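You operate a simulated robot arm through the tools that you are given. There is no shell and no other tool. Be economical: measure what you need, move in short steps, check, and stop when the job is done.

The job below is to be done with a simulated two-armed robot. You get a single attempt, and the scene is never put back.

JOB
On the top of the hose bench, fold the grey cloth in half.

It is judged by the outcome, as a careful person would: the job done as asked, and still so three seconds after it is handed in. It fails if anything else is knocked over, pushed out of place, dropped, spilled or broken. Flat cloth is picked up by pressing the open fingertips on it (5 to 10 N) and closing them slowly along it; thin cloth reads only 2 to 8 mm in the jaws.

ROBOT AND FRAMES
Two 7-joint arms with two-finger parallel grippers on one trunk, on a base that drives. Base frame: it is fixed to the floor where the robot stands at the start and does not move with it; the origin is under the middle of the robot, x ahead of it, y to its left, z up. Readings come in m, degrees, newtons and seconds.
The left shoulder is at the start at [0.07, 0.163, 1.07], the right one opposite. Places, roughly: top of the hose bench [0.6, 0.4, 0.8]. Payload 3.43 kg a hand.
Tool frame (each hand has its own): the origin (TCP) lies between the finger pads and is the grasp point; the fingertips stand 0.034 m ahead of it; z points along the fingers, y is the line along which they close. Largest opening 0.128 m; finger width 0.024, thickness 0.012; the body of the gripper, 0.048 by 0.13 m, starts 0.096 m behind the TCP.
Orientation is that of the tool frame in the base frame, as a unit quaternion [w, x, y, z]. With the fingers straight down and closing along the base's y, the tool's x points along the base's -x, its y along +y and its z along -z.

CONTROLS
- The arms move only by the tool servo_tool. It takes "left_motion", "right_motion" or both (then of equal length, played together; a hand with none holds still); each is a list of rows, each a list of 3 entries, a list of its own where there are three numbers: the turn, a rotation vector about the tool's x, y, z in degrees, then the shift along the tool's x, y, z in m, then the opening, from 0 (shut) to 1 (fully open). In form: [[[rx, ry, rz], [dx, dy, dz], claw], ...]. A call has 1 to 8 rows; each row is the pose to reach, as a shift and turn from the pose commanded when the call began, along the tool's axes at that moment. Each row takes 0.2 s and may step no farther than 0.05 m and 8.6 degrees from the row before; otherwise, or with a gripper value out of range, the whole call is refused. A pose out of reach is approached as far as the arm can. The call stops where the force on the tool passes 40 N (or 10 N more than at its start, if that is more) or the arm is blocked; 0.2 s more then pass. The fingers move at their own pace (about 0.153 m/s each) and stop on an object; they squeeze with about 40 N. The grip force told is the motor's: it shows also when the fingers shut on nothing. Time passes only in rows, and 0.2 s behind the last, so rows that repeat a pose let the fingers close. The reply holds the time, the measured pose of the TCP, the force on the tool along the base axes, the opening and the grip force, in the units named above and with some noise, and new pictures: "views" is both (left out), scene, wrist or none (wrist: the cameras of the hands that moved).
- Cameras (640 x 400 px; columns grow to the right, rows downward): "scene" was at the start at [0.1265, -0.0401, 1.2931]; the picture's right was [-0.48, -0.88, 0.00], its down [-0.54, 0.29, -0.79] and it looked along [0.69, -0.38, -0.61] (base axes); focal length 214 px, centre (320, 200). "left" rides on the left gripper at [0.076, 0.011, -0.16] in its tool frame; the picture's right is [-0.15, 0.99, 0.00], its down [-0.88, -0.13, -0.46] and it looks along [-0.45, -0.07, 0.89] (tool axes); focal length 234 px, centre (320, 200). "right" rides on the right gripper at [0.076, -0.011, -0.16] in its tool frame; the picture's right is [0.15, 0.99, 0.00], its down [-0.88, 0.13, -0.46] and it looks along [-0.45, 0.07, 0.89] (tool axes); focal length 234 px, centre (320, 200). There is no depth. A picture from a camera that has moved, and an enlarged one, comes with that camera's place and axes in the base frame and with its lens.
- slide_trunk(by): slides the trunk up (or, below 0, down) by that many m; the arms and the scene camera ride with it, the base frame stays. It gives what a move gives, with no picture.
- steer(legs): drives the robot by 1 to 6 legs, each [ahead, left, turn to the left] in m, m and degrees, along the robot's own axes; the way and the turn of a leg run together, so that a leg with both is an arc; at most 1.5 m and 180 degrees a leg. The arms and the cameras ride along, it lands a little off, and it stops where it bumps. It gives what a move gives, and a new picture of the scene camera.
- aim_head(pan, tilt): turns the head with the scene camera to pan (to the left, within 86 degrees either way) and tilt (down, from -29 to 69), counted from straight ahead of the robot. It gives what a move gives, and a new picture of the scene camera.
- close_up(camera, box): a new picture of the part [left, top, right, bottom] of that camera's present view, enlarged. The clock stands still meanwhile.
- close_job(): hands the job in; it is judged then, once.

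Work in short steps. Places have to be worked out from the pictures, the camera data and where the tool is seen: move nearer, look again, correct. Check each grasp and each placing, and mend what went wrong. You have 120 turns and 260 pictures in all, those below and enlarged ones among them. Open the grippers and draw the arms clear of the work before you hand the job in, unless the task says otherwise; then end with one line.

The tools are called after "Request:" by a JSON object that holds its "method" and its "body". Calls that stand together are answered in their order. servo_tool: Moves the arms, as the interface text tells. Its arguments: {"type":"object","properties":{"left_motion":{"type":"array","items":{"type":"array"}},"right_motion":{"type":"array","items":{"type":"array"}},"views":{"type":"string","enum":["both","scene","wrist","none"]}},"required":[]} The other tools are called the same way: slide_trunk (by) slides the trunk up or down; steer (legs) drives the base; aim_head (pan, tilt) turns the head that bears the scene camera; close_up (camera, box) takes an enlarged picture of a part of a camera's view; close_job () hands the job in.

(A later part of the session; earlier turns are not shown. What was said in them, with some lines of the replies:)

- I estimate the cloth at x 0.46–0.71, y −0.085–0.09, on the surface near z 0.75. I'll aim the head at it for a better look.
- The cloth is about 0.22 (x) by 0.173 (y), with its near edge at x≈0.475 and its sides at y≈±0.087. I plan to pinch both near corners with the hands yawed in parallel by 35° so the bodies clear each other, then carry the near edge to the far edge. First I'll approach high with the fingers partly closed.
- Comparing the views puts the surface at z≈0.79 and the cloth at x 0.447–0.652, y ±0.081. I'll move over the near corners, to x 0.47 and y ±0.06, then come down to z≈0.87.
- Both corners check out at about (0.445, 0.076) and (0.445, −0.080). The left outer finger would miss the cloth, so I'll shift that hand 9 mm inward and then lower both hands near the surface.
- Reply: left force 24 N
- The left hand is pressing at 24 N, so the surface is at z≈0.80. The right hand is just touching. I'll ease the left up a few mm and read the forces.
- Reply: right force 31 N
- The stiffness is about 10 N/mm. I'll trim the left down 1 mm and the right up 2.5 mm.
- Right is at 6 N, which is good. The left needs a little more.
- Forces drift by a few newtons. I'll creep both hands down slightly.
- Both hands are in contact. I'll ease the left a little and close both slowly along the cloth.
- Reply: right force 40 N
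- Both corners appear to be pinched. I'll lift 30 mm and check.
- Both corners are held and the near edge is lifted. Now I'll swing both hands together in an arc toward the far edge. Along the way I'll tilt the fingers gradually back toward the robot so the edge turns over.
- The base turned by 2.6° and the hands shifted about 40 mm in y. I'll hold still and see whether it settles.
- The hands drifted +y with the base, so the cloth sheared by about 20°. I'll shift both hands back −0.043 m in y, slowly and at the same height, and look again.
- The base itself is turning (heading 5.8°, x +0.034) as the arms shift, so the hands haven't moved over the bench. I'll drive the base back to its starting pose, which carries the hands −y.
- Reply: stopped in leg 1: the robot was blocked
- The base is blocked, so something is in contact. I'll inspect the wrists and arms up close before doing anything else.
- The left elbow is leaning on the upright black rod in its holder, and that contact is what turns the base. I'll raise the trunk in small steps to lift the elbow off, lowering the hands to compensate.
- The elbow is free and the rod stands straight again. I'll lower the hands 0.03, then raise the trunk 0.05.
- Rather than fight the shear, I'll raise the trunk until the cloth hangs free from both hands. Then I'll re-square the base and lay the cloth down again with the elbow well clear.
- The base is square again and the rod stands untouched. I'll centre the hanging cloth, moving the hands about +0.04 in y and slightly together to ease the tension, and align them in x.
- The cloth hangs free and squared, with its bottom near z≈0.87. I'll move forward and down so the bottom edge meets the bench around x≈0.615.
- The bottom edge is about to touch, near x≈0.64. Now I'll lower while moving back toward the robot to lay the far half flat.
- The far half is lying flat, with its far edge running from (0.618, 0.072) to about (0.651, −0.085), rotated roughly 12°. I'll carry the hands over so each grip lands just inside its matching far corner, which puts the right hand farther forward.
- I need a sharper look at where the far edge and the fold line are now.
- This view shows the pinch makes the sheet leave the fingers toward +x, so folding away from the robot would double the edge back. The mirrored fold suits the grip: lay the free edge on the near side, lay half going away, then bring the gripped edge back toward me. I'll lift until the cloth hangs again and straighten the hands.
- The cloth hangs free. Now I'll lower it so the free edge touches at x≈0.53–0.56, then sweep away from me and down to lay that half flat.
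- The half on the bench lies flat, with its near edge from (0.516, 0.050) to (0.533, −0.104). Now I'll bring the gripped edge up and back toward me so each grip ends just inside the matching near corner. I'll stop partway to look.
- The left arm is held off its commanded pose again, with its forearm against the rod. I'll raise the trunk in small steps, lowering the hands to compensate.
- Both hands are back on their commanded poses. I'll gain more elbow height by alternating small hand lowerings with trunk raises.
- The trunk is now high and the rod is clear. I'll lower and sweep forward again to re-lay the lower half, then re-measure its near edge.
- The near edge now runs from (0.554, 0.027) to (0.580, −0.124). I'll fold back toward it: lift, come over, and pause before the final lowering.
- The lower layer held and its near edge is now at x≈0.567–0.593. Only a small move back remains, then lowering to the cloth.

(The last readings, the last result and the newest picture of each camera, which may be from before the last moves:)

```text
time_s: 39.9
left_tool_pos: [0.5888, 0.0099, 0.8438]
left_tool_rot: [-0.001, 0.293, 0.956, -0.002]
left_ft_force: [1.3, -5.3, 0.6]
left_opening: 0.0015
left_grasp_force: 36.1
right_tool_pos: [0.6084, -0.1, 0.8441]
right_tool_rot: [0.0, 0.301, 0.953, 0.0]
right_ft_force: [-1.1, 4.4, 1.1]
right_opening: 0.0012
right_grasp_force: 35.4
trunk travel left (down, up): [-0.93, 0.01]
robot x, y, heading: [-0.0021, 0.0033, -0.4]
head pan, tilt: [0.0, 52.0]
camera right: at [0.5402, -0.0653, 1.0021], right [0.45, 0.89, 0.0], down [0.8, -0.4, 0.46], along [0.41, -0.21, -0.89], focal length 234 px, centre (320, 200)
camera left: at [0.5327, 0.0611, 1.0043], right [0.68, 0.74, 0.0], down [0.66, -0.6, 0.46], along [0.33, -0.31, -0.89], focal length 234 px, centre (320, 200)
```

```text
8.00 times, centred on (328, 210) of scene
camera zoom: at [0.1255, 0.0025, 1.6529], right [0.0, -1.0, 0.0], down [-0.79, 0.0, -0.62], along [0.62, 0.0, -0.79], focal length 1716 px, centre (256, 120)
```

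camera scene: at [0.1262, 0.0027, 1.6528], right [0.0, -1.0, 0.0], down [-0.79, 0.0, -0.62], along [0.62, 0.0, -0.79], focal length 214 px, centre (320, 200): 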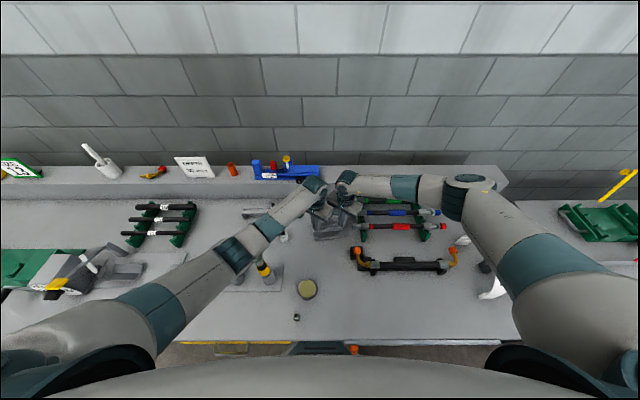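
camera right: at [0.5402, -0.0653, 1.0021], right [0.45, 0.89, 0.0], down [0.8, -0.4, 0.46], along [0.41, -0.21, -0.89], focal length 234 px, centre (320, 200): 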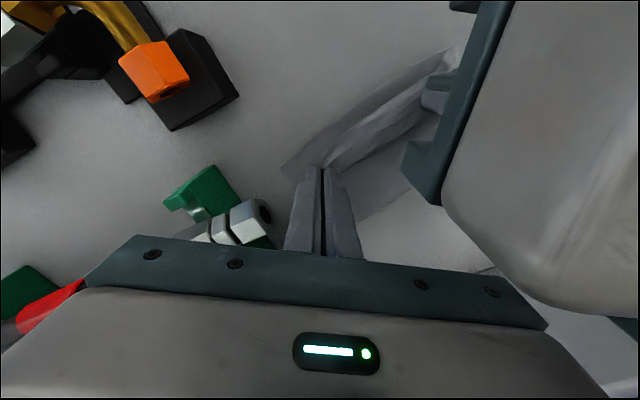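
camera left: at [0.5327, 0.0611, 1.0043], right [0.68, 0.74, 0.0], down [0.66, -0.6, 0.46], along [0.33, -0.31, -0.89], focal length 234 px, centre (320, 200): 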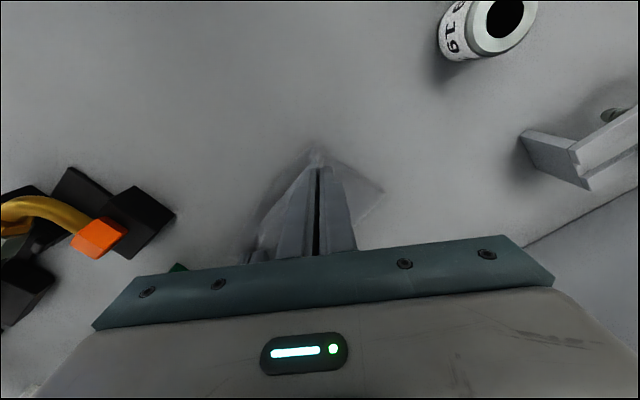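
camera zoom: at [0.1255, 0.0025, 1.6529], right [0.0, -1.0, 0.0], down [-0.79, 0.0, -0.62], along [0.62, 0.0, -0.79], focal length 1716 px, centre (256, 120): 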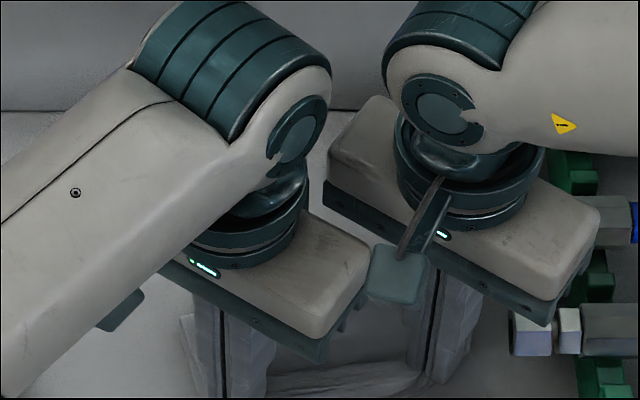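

The grips sit about 20 mm inside the near edge on both sides, which matches the pinch depth, so the edges are aligned. I'll lower 2 mm, open gently, let it settle and lift straight up.

Request:
{"method": "servo_tool", "body": {"left_motion": [[[0, 0, 0], [0, 0, 0.002], 0], [[0, 0, 0], [0, 0, 0.002], 0.05], [[0, 0, 0], [0, 0, 0.002], 0.1], [[0, 0, 0], [0, 0, 0.002], 0.16], [[0, 0, 0], [0, 0, 0.0], 0.2], [[0, 0, 0], [0, 0, -0.01], 0.2], [[0, 0, 0], [0, 0, -0.03], 0.2], [[0, 0, 0], [0, 0, -0.06], 0.2]], "right_motion": [[[0, 0, 0], [0, 0, 0.002], 0], [[0, 0, 0], [0, 0, 0.002], 0.05], [[0, 0, 0], [0, 0, 0.002], 0.1], [[0, 0, 0], [0, 0, 0.002], 0.16], [[0, 0, 0], [0, 0, 0.0], 0.2], [[0, 0, 0], [0, 0, -0.01], 0.2], [[0, 0, 0], [0, 0, -0.03], 0.2], [[0, 0, 0], [0, 0, -0.06], 0.2]]}}

```text
time_s: 41.7
left_tool_pos: [0.5883, 0.0089, 0.9049]
left_tool_rot: [0.0, 0.294, 0.956, -0.001]
left_ft_force: [0.1, -0.8, 0.3]
left_opening: 0.0253
left_grasp_force: 0.0
right_tool_pos: [0.6081, -0.1002, 0.9041]
right_tool_rot: [0.0, 0.302, 0.953, -0.001]
right_ft_force: [-0.2, 0.1, -0.3]
right_opening: 0.0258
right_grasp_force: 0.1
trunk travel left (down, up): [-0.93, 0.01]
robot x, y, heading: [0.0009, 0.0006, -0.2]
head pan, tilt: [0.0, 52.0]
camera scene: at [0.1247, 0.0021, 1.6529], right [0.0, -1.0, 0.0], down [-0.79, 0.0, -0.62], along [0.62, 0.0, -0.79], focal length 214 px, centre (320, 200)
camera right: at [0.5386, -0.0653, 1.0625], right [0.45, 0.89, 0.0], down [0.8, -0.4, 0.46], along [0.41, -0.21, -0.89], focal length 234 px, centre (320, 200)
camera left: at [0.5329, 0.0609, 1.0649], right [0.68, 0.74, 0.0], down [0.66, -0.6, 0.46], along [0.33, -0.31, -0.89], focal length 234 px, centre (320, 200)
```

scene: 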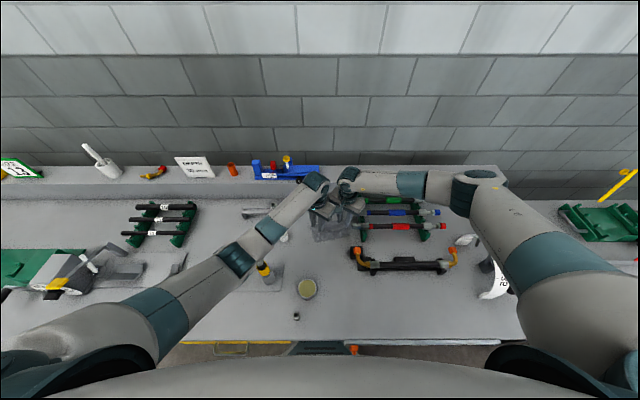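
right: 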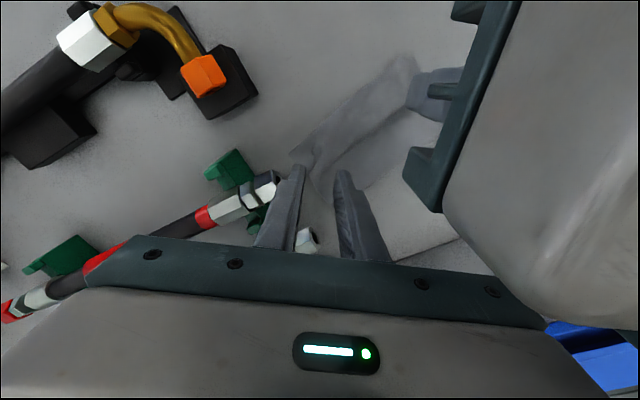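
left: 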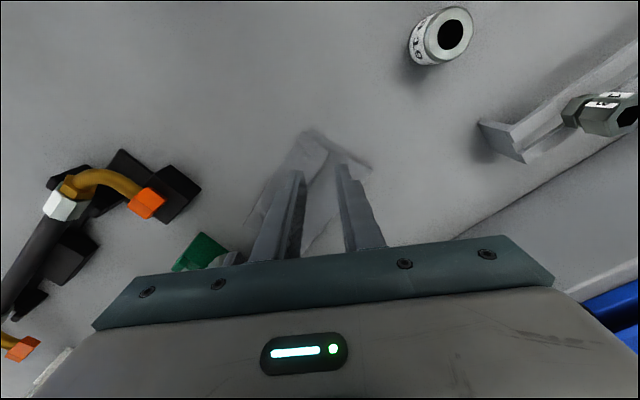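

Both corners are released. I'll raise the arms and move them apart to see the result.

Request:
{"method": "servo_tool", "body": {"left_motion": [[[0, 0, 0], [0, 0, -0.04], 0.2], [[0, 0, 0], [0, 0, -0.08], 0.2], [[0, 0, 0], [0, 0, -0.12], 0.2], [[0, 0, 0], [0, 0, -0.16], 0.2], [[0, 0, 0], [0.0226, 0.033, -0.16], 0.2], [[0, 0, 0], [0.045, 0.066, -0.16], 0.2], [[0, 0, 0], [0.068, 0.099, -0.16], 0.2], [[0, 0, 0], [0.09, 0.132, -0.16], 0.2]], "right_motion": [[[0, 0, 0], [0, 0, -0.04], 0.2], [[0, 0, 0], [0, 0, -0.08], 0.2], [[0, 0, 0], [0, 0, -0.12], 0.2], [[0, 0, 0], [0, 0, -0.16], 0.2], [[0, 0, 0], [-0.0226, -0.033, -0.16], 0.2], [[0, 0, 0], [-0.045, -0.066, -0.16], 0.2], [[0, 0, 0], [-0.068, -0.099, -0.16], 0.2], [[0, 0, 0], [-0.09, -0.132, -0.16], 0.2]], "views": "scene"}}

Request:
{"method": "close_up", "body": {"camera": "scene", "box": [280, 180, 376, 255]}}

```text
time_s: 43.5
left_tool_pos: [0.5882, 0.171, 1.0637]
left_tool_rot: [0.0, 0.293, 0.956, -0.002]
left_ft_force: [0.4, -0.5, 0.0]
left_opening: 0.0256
left_grasp_force: 0.0
right_tool_pos: [0.6051, -0.2605, 1.0626]
right_tool_rot: [0.0, 0.301, 0.954, 0.0]
right_ft_force: [0.1, 0.9, 0.4]
right_opening: 0.0257
right_grasp_force: 0.1
trunk travel left (down, up): [-0.93, 0.01]
robot x, y, heading: [-0.0008, 0.0006, 0.0]
head pan, tilt: [0.0, 52.0]
camera scene: at [0.1238, 0.0021, 1.6531], right [0.0, -1.0, 0.0], down [-0.79, 0.0, -0.62], along [0.62, 0.0, -0.79], focal length 214 px, centre (320, 200)
```

scene: 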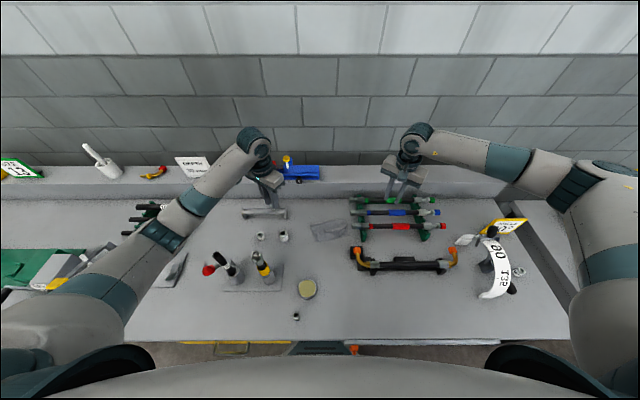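

```text
5.33 times, centred on (328, 218) of scene
camera zoom: at [0.1238, 0.0021, 1.6531], right [0.0, -1.0, 0.0], down [-0.79, 0.0, -0.62], along [0.62, 0.0, -0.79], focal length 1144 px, centre (277, 107)
```

zoom: 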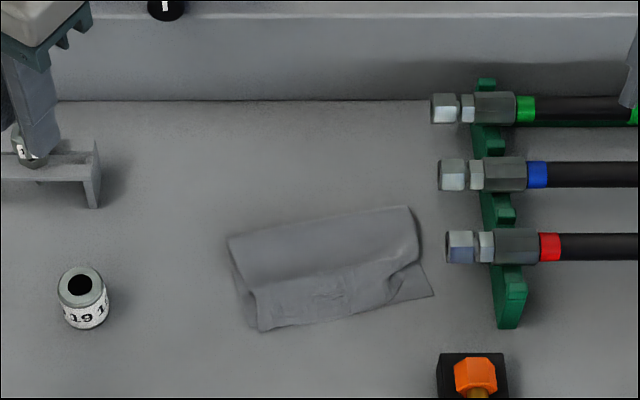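

Request:
{"method": "close_up", "body": {"camera": "scene", "box": [304, 208, 352, 238]}}

```text
13.33 times, centred on (328, 223) of scene
camera zoom: at [0.1238, 0.0021, 1.6531], right [0.0, -1.0, 0.0], down [-0.79, 0.0, -0.62], along [0.62, 0.0, -0.79], focal length 2860 px, centre (213, -107)
```

zoom: 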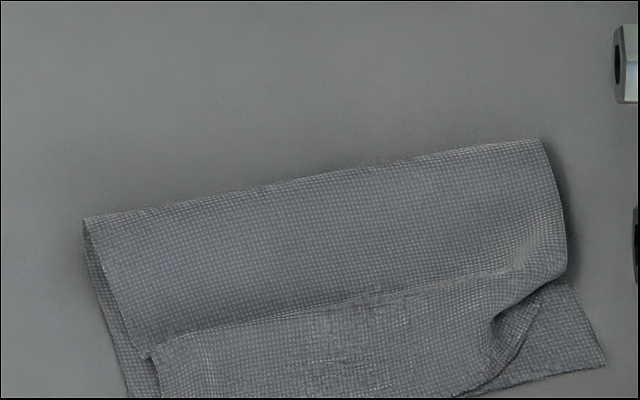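

The fold is done, but the upper right corner looks gathered. I'll check it from the right wrist camera.

Request:
{"method": "close_up", "body": {"camera": "right", "box": [320, 0, 640, 200]}}

Request:
{"method": "close_up", "body": {"camera": "left", "box": [0, 0, 640, 400]}}

```text
2.00 times, centred on (480, 100) of right
camera zoom: at [0.5356, -0.2269, 1.2223], right [0.45, 0.89, 0.0], down [0.8, -0.4, 0.46], along [0.41, -0.21, -0.89], focal length 468 px, centre (0, 400)
```

zoom: 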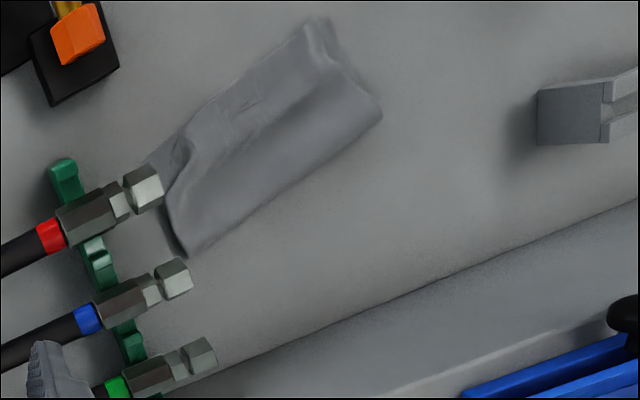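

```text
1.00 times, centred on (320, 200) of left
camera zoom: at [0.532, 0.2226, 1.2235], right [0.68, 0.74, 0.0], down [0.66, -0.6, 0.46], along [0.34, -0.31, -0.89], focal length 234 px, centre (320, 200)
```

zoom: 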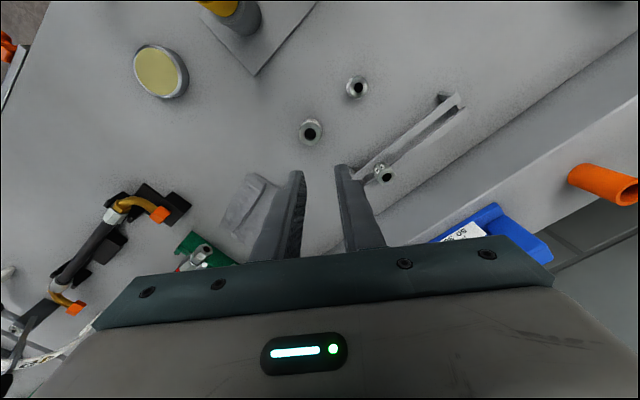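

The upper right corner is bunched where it was pinched. I'll undo it by pressing the nearly closed right fingertips lightly there and opening them to spread the cloth. First I'll move above the spot.

Request:
{"method": "servo_tool", "body": {"right_motion": [[[0, 0, 0], [0.024, 0.0328, 0], 0.1], [[0, 0, 0], [0.048, 0.0656, 0], 0.06], [[0, 0, 0], [0.072, 0.0984, 0], 0.06], [[0, 0, 0], [0.096, 0.1312, 0], 0.06], [[0, 0, 0], [0.096, 0.1312, 0.05], 0.06], [[0, 0, 0], [0.096, 0.1312, 0.1], 0.06], [[0, 0, 0], [0.096, 0.1312, 0.15], 0.06], [[0, 0, 0], [0.096, 0.1312, 0.195], 0.06]]}}

Request:
{"method": "close_up", "body": {"camera": "right", "box": [240, 40, 480, 240]}}

```text
time_s: 45.3
left_tool_pos: [0.5902, 0.1725, 1.0632]
left_tool_rot: [0.0, 0.293, 0.956, -0.003]
left_ft_force: [0.0, 0.3, 0.3]
left_opening: 0.0257
left_grasp_force: 0.1
right_tool_pos: [0.6047, -0.1012, 0.8694]
right_tool_rot: [0.0, 0.301, 0.954, -0.002]
right_ft_force: [-0.8, -0.3, 0.1]
right_opening: 0.0079
right_grasp_force: 0.1
trunk travel left (down, up): [-0.93, 0.01]
robot x, y, heading: [0.0015, 0.0036, -0.1]
head pan, tilt: [0.0, 52.0]
camera scene: at [0.126, 0.0021, 1.6529], right [0.0, -1.0, 0.0], down [-0.79, 0.0, -0.62], along [0.62, 0.0, -0.79], focal length 214 px, centre (320, 200)
camera right: at [0.535, -0.0648, 1.0263], right [0.45, 0.89, 0.0], down [0.8, -0.4, 0.46], along [0.41, -0.21, -0.89], focal length 234 px, centre (320, 200)
```

scene: 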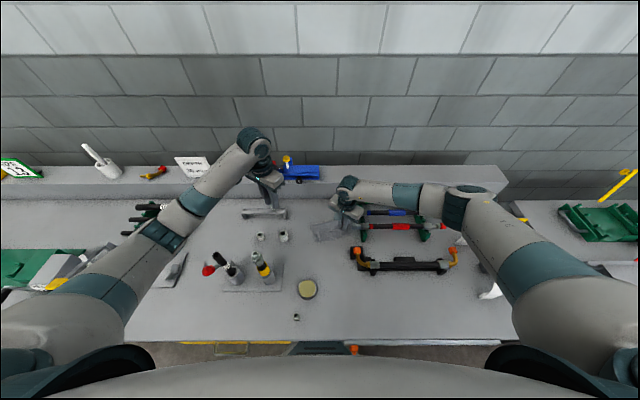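
right: 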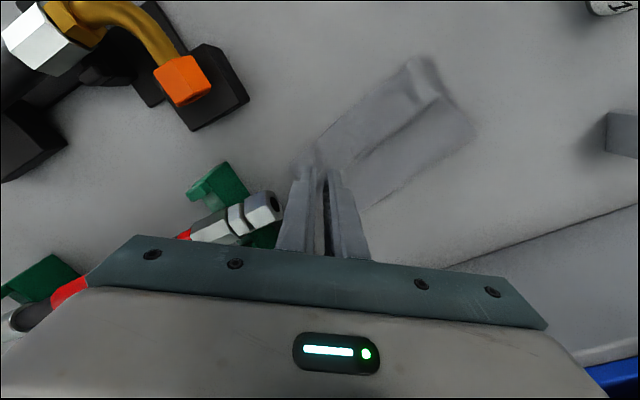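

```text
2.00 times, centred on (360, 140) of right
camera zoom: at [0.535, -0.0648, 1.0263], right [0.45, 0.89, 0.0], down [0.8, -0.4, 0.46], along [0.41, -0.21, -0.89], focal length 468 px, centre (240, 320)
```

zoom: 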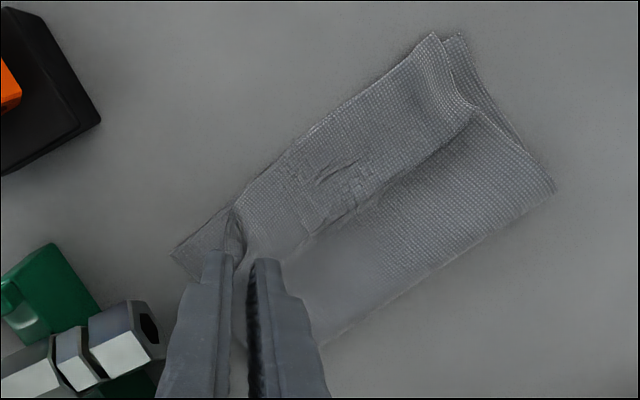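

The fold is neat apart from the upper right corner, which sits about 3.5 cm inward of the lower one at (0.591, −0.132). I'll turn the right hand square so it closes along y and place the nearly closed tips just inside the gathered corner.

Request:
{"method": "servo_tool", "body": {"right_motion": [[[0, 0, -8], [0.01, 0.003, 0], 0.06], [[0, 0, -16], [0.0195, 0.006, 0], 0.06], [[0, 0, -24], [0.0195, 0.006, 0], 0.06], [[0, 0, -32], [0.0195, 0.006, 0.008], 0.06], [[0, 0, -35], [0.0195, 0.006, 0.018], 0.06], [[0, 0, -35], [0.0195, 0.006, 0.026], 0.06], [[0, 0, -35], [0.0195, 0.006, 0.026], 0.06]], "views": "none"}}

Request:
{"method": "close_up", "body": {"camera": "right", "box": [240, 40, 480, 240]}}

```text
time_s: 46.9
left_tool_pos: [0.5889, 0.1722, 1.0622]
left_tool_rot: [-0.001, 0.293, 0.956, -0.003]
left_ft_force: [0.3, -0.6, -0.7]
left_opening: 0.0257
left_grasp_force: 0.0
right_tool_pos: [0.5906, -0.0818, 0.8432]
right_tool_rot: [-0.001, 0.001, 1.0, -0.001]
right_ft_force: [0.0, -0.1, -0.4]
right_opening: 0.0075
right_grasp_force: 0.1
trunk travel left (down, up): [-0.93, 0.01]
robot x, y, heading: [0.0011, 0.001, -0.1]
head pan, tilt: [0.0, 52.0]
```

```text
2.00 times, centred on (360, 140) of right
camera zoom: at [0.5144, -0.0923, 1.0014], right [-0.15, 0.99, 0.0], down [0.88, 0.13, 0.45], along [0.45, 0.06, -0.89], focal length 468 px, centre (240, 320)
```

zoom: 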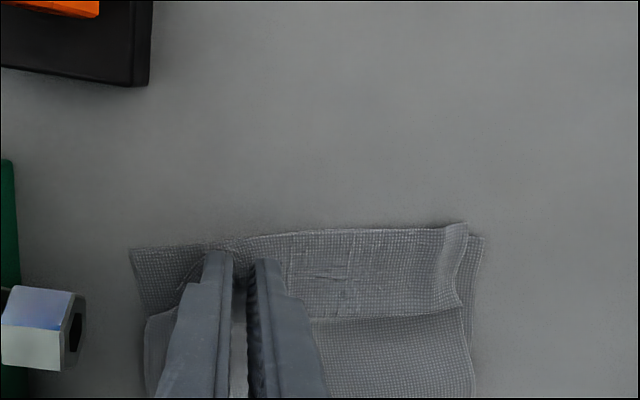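

The fingertips are just inside the edge near the gathered corner. I'll lower gently to light contact.

Request:
{"method": "servo_tool", "body": {"right_motion": [[[0, 0, 0], [0, 0, 0.003], 0.06], [[0, 0, 0], [0, 0, 0.005], 0.06], [[0, 0, 0], [0, 0, 0.005], 0.06]], "views": "none"}}

```text
time_s: 47.7
left_tool_pos: [0.5892, 0.1716, 1.0627]
left_tool_rot: [0.0, 0.293, 0.956, -0.003]
left_ft_force: [-0.1, -0.9, 0.2]
left_opening: 0.0255
left_grasp_force: 0.0
right_tool_pos: [0.5909, -0.0816, 0.8378]
right_tool_rot: [-0.001, 0.001, 1.0, -0.001]
right_ft_force: [-1.2, -1.0, -0.5]
right_opening: 0.0073
right_grasp_force: 0.0
trunk travel left (down, up): [-0.93, 0.01]
robot x, y, heading: [-0.0029, 0.0012, -0.1]
head pan, tilt: [0.0, 52.0]
```

Request:
{"method": "servo_tool", "body": {"right_motion": [[[0, 0, 0], [0, 0, 0.0012], 0.06], [[0, 0, 0], [0, 0, 0.0012], 0.12], [[0, 0, 0], [0, 0, 0.0012], 0.18], [[0, 0, 0], [0, 0, 0.0012], 0.25], [[0, 0, 0], [0, 0, 0.0012], 0.32], [[0, 0, 0], [0, 0, 0.0012], 0.4], [[0, 0, 0], [0, 0, 0.0012], 0.46]], "views": "none"}}

Request:
{"method": "close_up", "body": {"camera": "right", "box": [240, 40, 480, 240]}}

```text
time_s: 49.3
left_tool_pos: [0.5888, 0.1698, 1.0632]
left_tool_rot: [-0.001, 0.292, 0.956, -0.003]
left_ft_force: [0.6, -0.4, 0.3]
left_opening: 0.0256
left_grasp_force: 0.0
right_tool_pos: [0.5906, -0.0811, 0.8368]
right_tool_rot: [-0.001, 0.001, 1.0, -0.002]
right_ft_force: [0.2, 0.5, -0.4]
right_opening: 0.0588
right_grasp_force: 0.0
trunk travel left (down, up): [-0.93, 0.01]
robot x, y, heading: [-0.003, 0.0038, -0.2]
head pan, tilt: [0.0, 52.0]
```

```text
2.00 times, centred on (360, 140) of right
camera zoom: at [0.5142, -0.0925, 0.9951], right [-0.14, 0.99, 0.0], down [0.88, 0.13, 0.45], along [0.45, 0.06, -0.89], focal length 468 px, centre (240, 320)
```

zoom: 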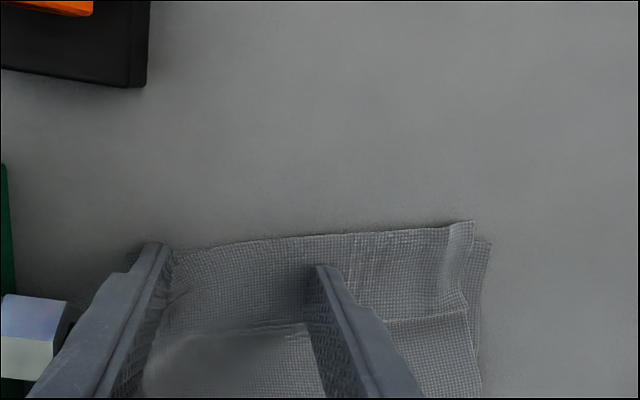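

The corner has spread out nicely. I'll lift and look.

Request:
{"method": "servo_tool", "body": {"right_motion": [[[0, 0, 0], [0, 0, -0.02], 0.46], [[0, 0, 0], [0, 0, -0.05], 0.46], [[0, 0, 0], [0, 0, -0.08], 0.46], [[0, 0, 0], [0.02, 0, -0.1], 0.46]], "views": "none"}}

Request:
{"method": "close_up", "body": {"camera": "right", "box": [230, 60, 470, 260]}}

```text
time_s: 50.3
left_tool_pos: [0.5876, 0.1712, 1.0632]
left_tool_rot: [0.0, 0.293, 0.956, -0.003]
left_ft_force: [-0.1, 0.1, -0.1]
left_opening: 0.0256
left_grasp_force: 0.0
right_tool_pos: [0.5694, -0.0816, 0.9383]
right_tool_rot: [0.0, 0.001, 1.0, -0.001]
right_ft_force: [-0.5, 0.2, 0.1]
right_opening: 0.0588
right_grasp_force: 0.1
trunk travel left (down, up): [-0.93, 0.01]
robot x, y, heading: [0.0013, 0.0022, -0.2]
head pan, tilt: [0.0, 52.0]
```

```text
2.00 times, centred on (350, 160) of right
camera zoom: at [0.4931, -0.0914, 1.0959], right [-0.14, 0.99, 0.0], down [0.88, 0.13, 0.46], along [0.45, 0.06, -0.89], focal length 468 px, centre (260, 280)
```

zoom: 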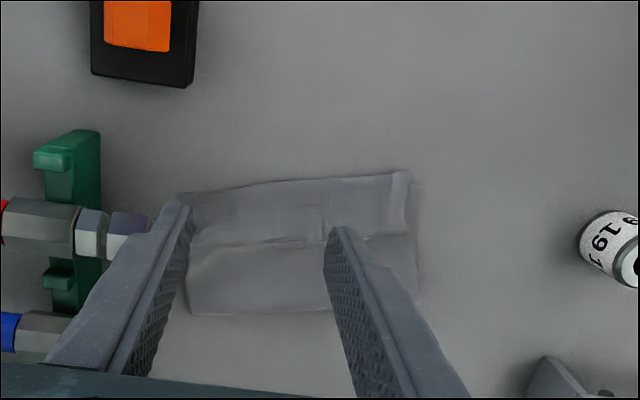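

The corners now match. I'll draw the right arm up and clear, then do a final check.

Request:
{"method": "servo_tool", "body": {"right_motion": [[[0, 0, 0], [0, 0, -0.04], 0.46], [[0, 0, 0], [0, 0, -0.08], 0.46], [[0, 0, 0], [0, 0, -0.12], 0.6], [[0, 0, 0], [0, -0.045, -0.12], 0.6], [[0, 0, 0], [0, -0.09, -0.12], 0.8], [[0, 0, 0], [0, -0.135, -0.12], 0.8], [[0, 0, 0], [0, -0.18, -0.12], 0.8]], "views": "scene"}}

Request:
{"method": "close_up", "body": {"camera": "scene", "box": [292, 195, 372, 250]}}

Request:
{"method": "close_up", "body": {"camera": "scene", "box": [100, 150, 420, 350]}}

```text
time_s: 51.9
left_tool_pos: [0.5878, 0.17, 1.0641]
left_tool_rot: [0.0, 0.292, 0.957, -0.001]
left_ft_force: [-0.9, -1.2, -1.2]
left_opening: 0.0256
left_grasp_force: 0.0
right_tool_pos: [0.5692, -0.2619, 1.0577]
right_tool_rot: [0.001, 0.0, 1.0, 0.001]
right_ft_force: [-0.6, -0.8, 0.3]
right_opening: 0.1027
right_grasp_force: 0.1
trunk travel left (down, up): [-0.93, 0.01]
robot x, y, heading: [-0.0017, 0.0046, -0.1]
head pan, tilt: [0.0, 52.0]
camera scene: at [0.1245, -0.0002, 1.653], right [0.0, -1.0, 0.0], down [-0.79, 0.0, -0.62], along [0.62, 0.0, -0.79], focal length 214 px, centre (320, 200)
```

scene: 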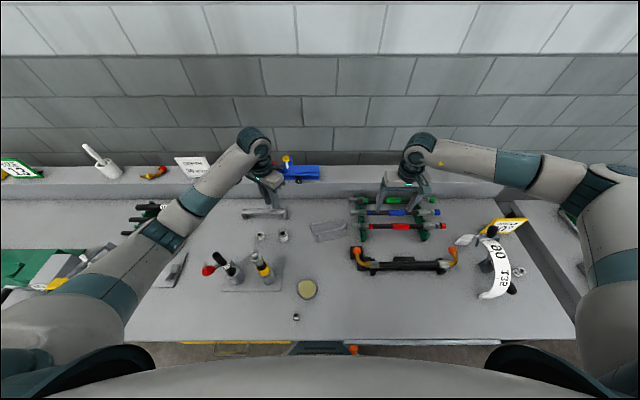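

```text
7.27 times, centred on (332, 222) of scene
camera zoom: at [0.1245, -0.0002, 1.653], right [0.0, -1.0, 0.0], down [-0.79, 0.0, -0.62], along [0.62, 0.0, -0.79], focal length 1560 px, centre (233, 36)
```

zoom: 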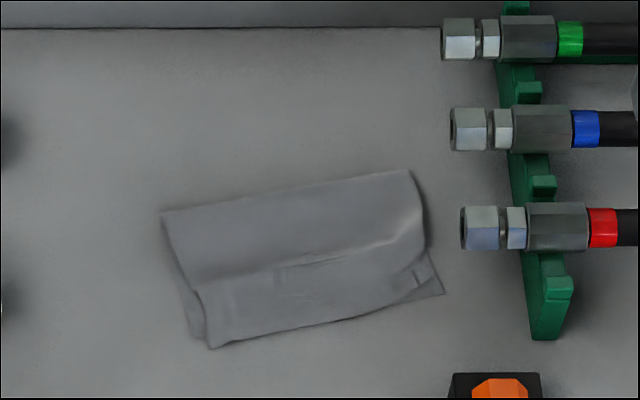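

```text
2.00 times, centred on (260, 250) of scene
camera zoom: at [0.1245, -0.0002, 1.653], right [0.0, -1.0, 0.0], down [-0.79, 0.0, -0.62], along [0.62, 0.0, -0.79], focal length 429 px, centre (440, 100)
```

zoom: 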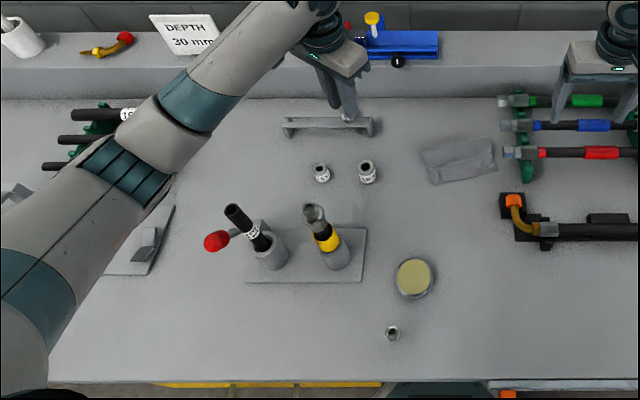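

The cloth is folded in half and flat, and the other objects are in place. I'll open the left gripper where it is, high and clear, and confirm the scene.

Request:
{"method": "servo_tool", "body": {"left_motion": [[[0, 0, 0], [0, 0, -0.02], 0.5], [[0, 0, 0], [0, 0, -0.03], 0.8], [[0, 0, 0], [0, 0, -0.03], 0.8]], "views": "scene"}}

```text
time_s: 52.7
left_tool_pos: [0.5885, 0.1722, 1.0912]
left_tool_rot: [-0.001, 0.293, 0.956, -0.002]
left_ft_force: [-0.2, 0.5, -0.2]
left_opening: 0.1024
left_grasp_force: 0.1
right_tool_pos: [0.5713, -0.2602, 1.0577]
right_tool_rot: [0.0, 0.001, 1.0, 0.0]
right_ft_force: [-0.4, 0.0, 0.3]
right_opening: 0.1024
right_grasp_force: 0.1
trunk travel left (down, up): [-0.93, 0.01]
robot x, y, heading: [-0.0002, -0.0018, -0.1]
head pan, tilt: [0.0, 52.0]
camera scene: at [0.1256, 0.0026, 1.6529], right [0.0, -1.0, 0.0], down [-0.79, 0.0, -0.62], along [0.62, 0.0, -0.79], focal length 214 px, centre (320, 200)
```

scene: 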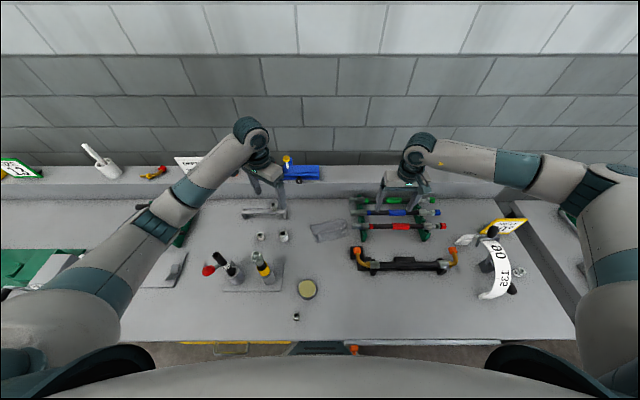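

The grippers are open and clear, and the cloth is folded, so I'm handing the job in.

Request:
{"method": "close_job", "body": {}}

```text
The job is handed in.
```

The grey cloth is folded in half on the hose bench, slightly turned and off its starting spot. The left arm leaned on the upright black rod a few times while working, but the rod is back upright in its holder, and nothing else looks moved.
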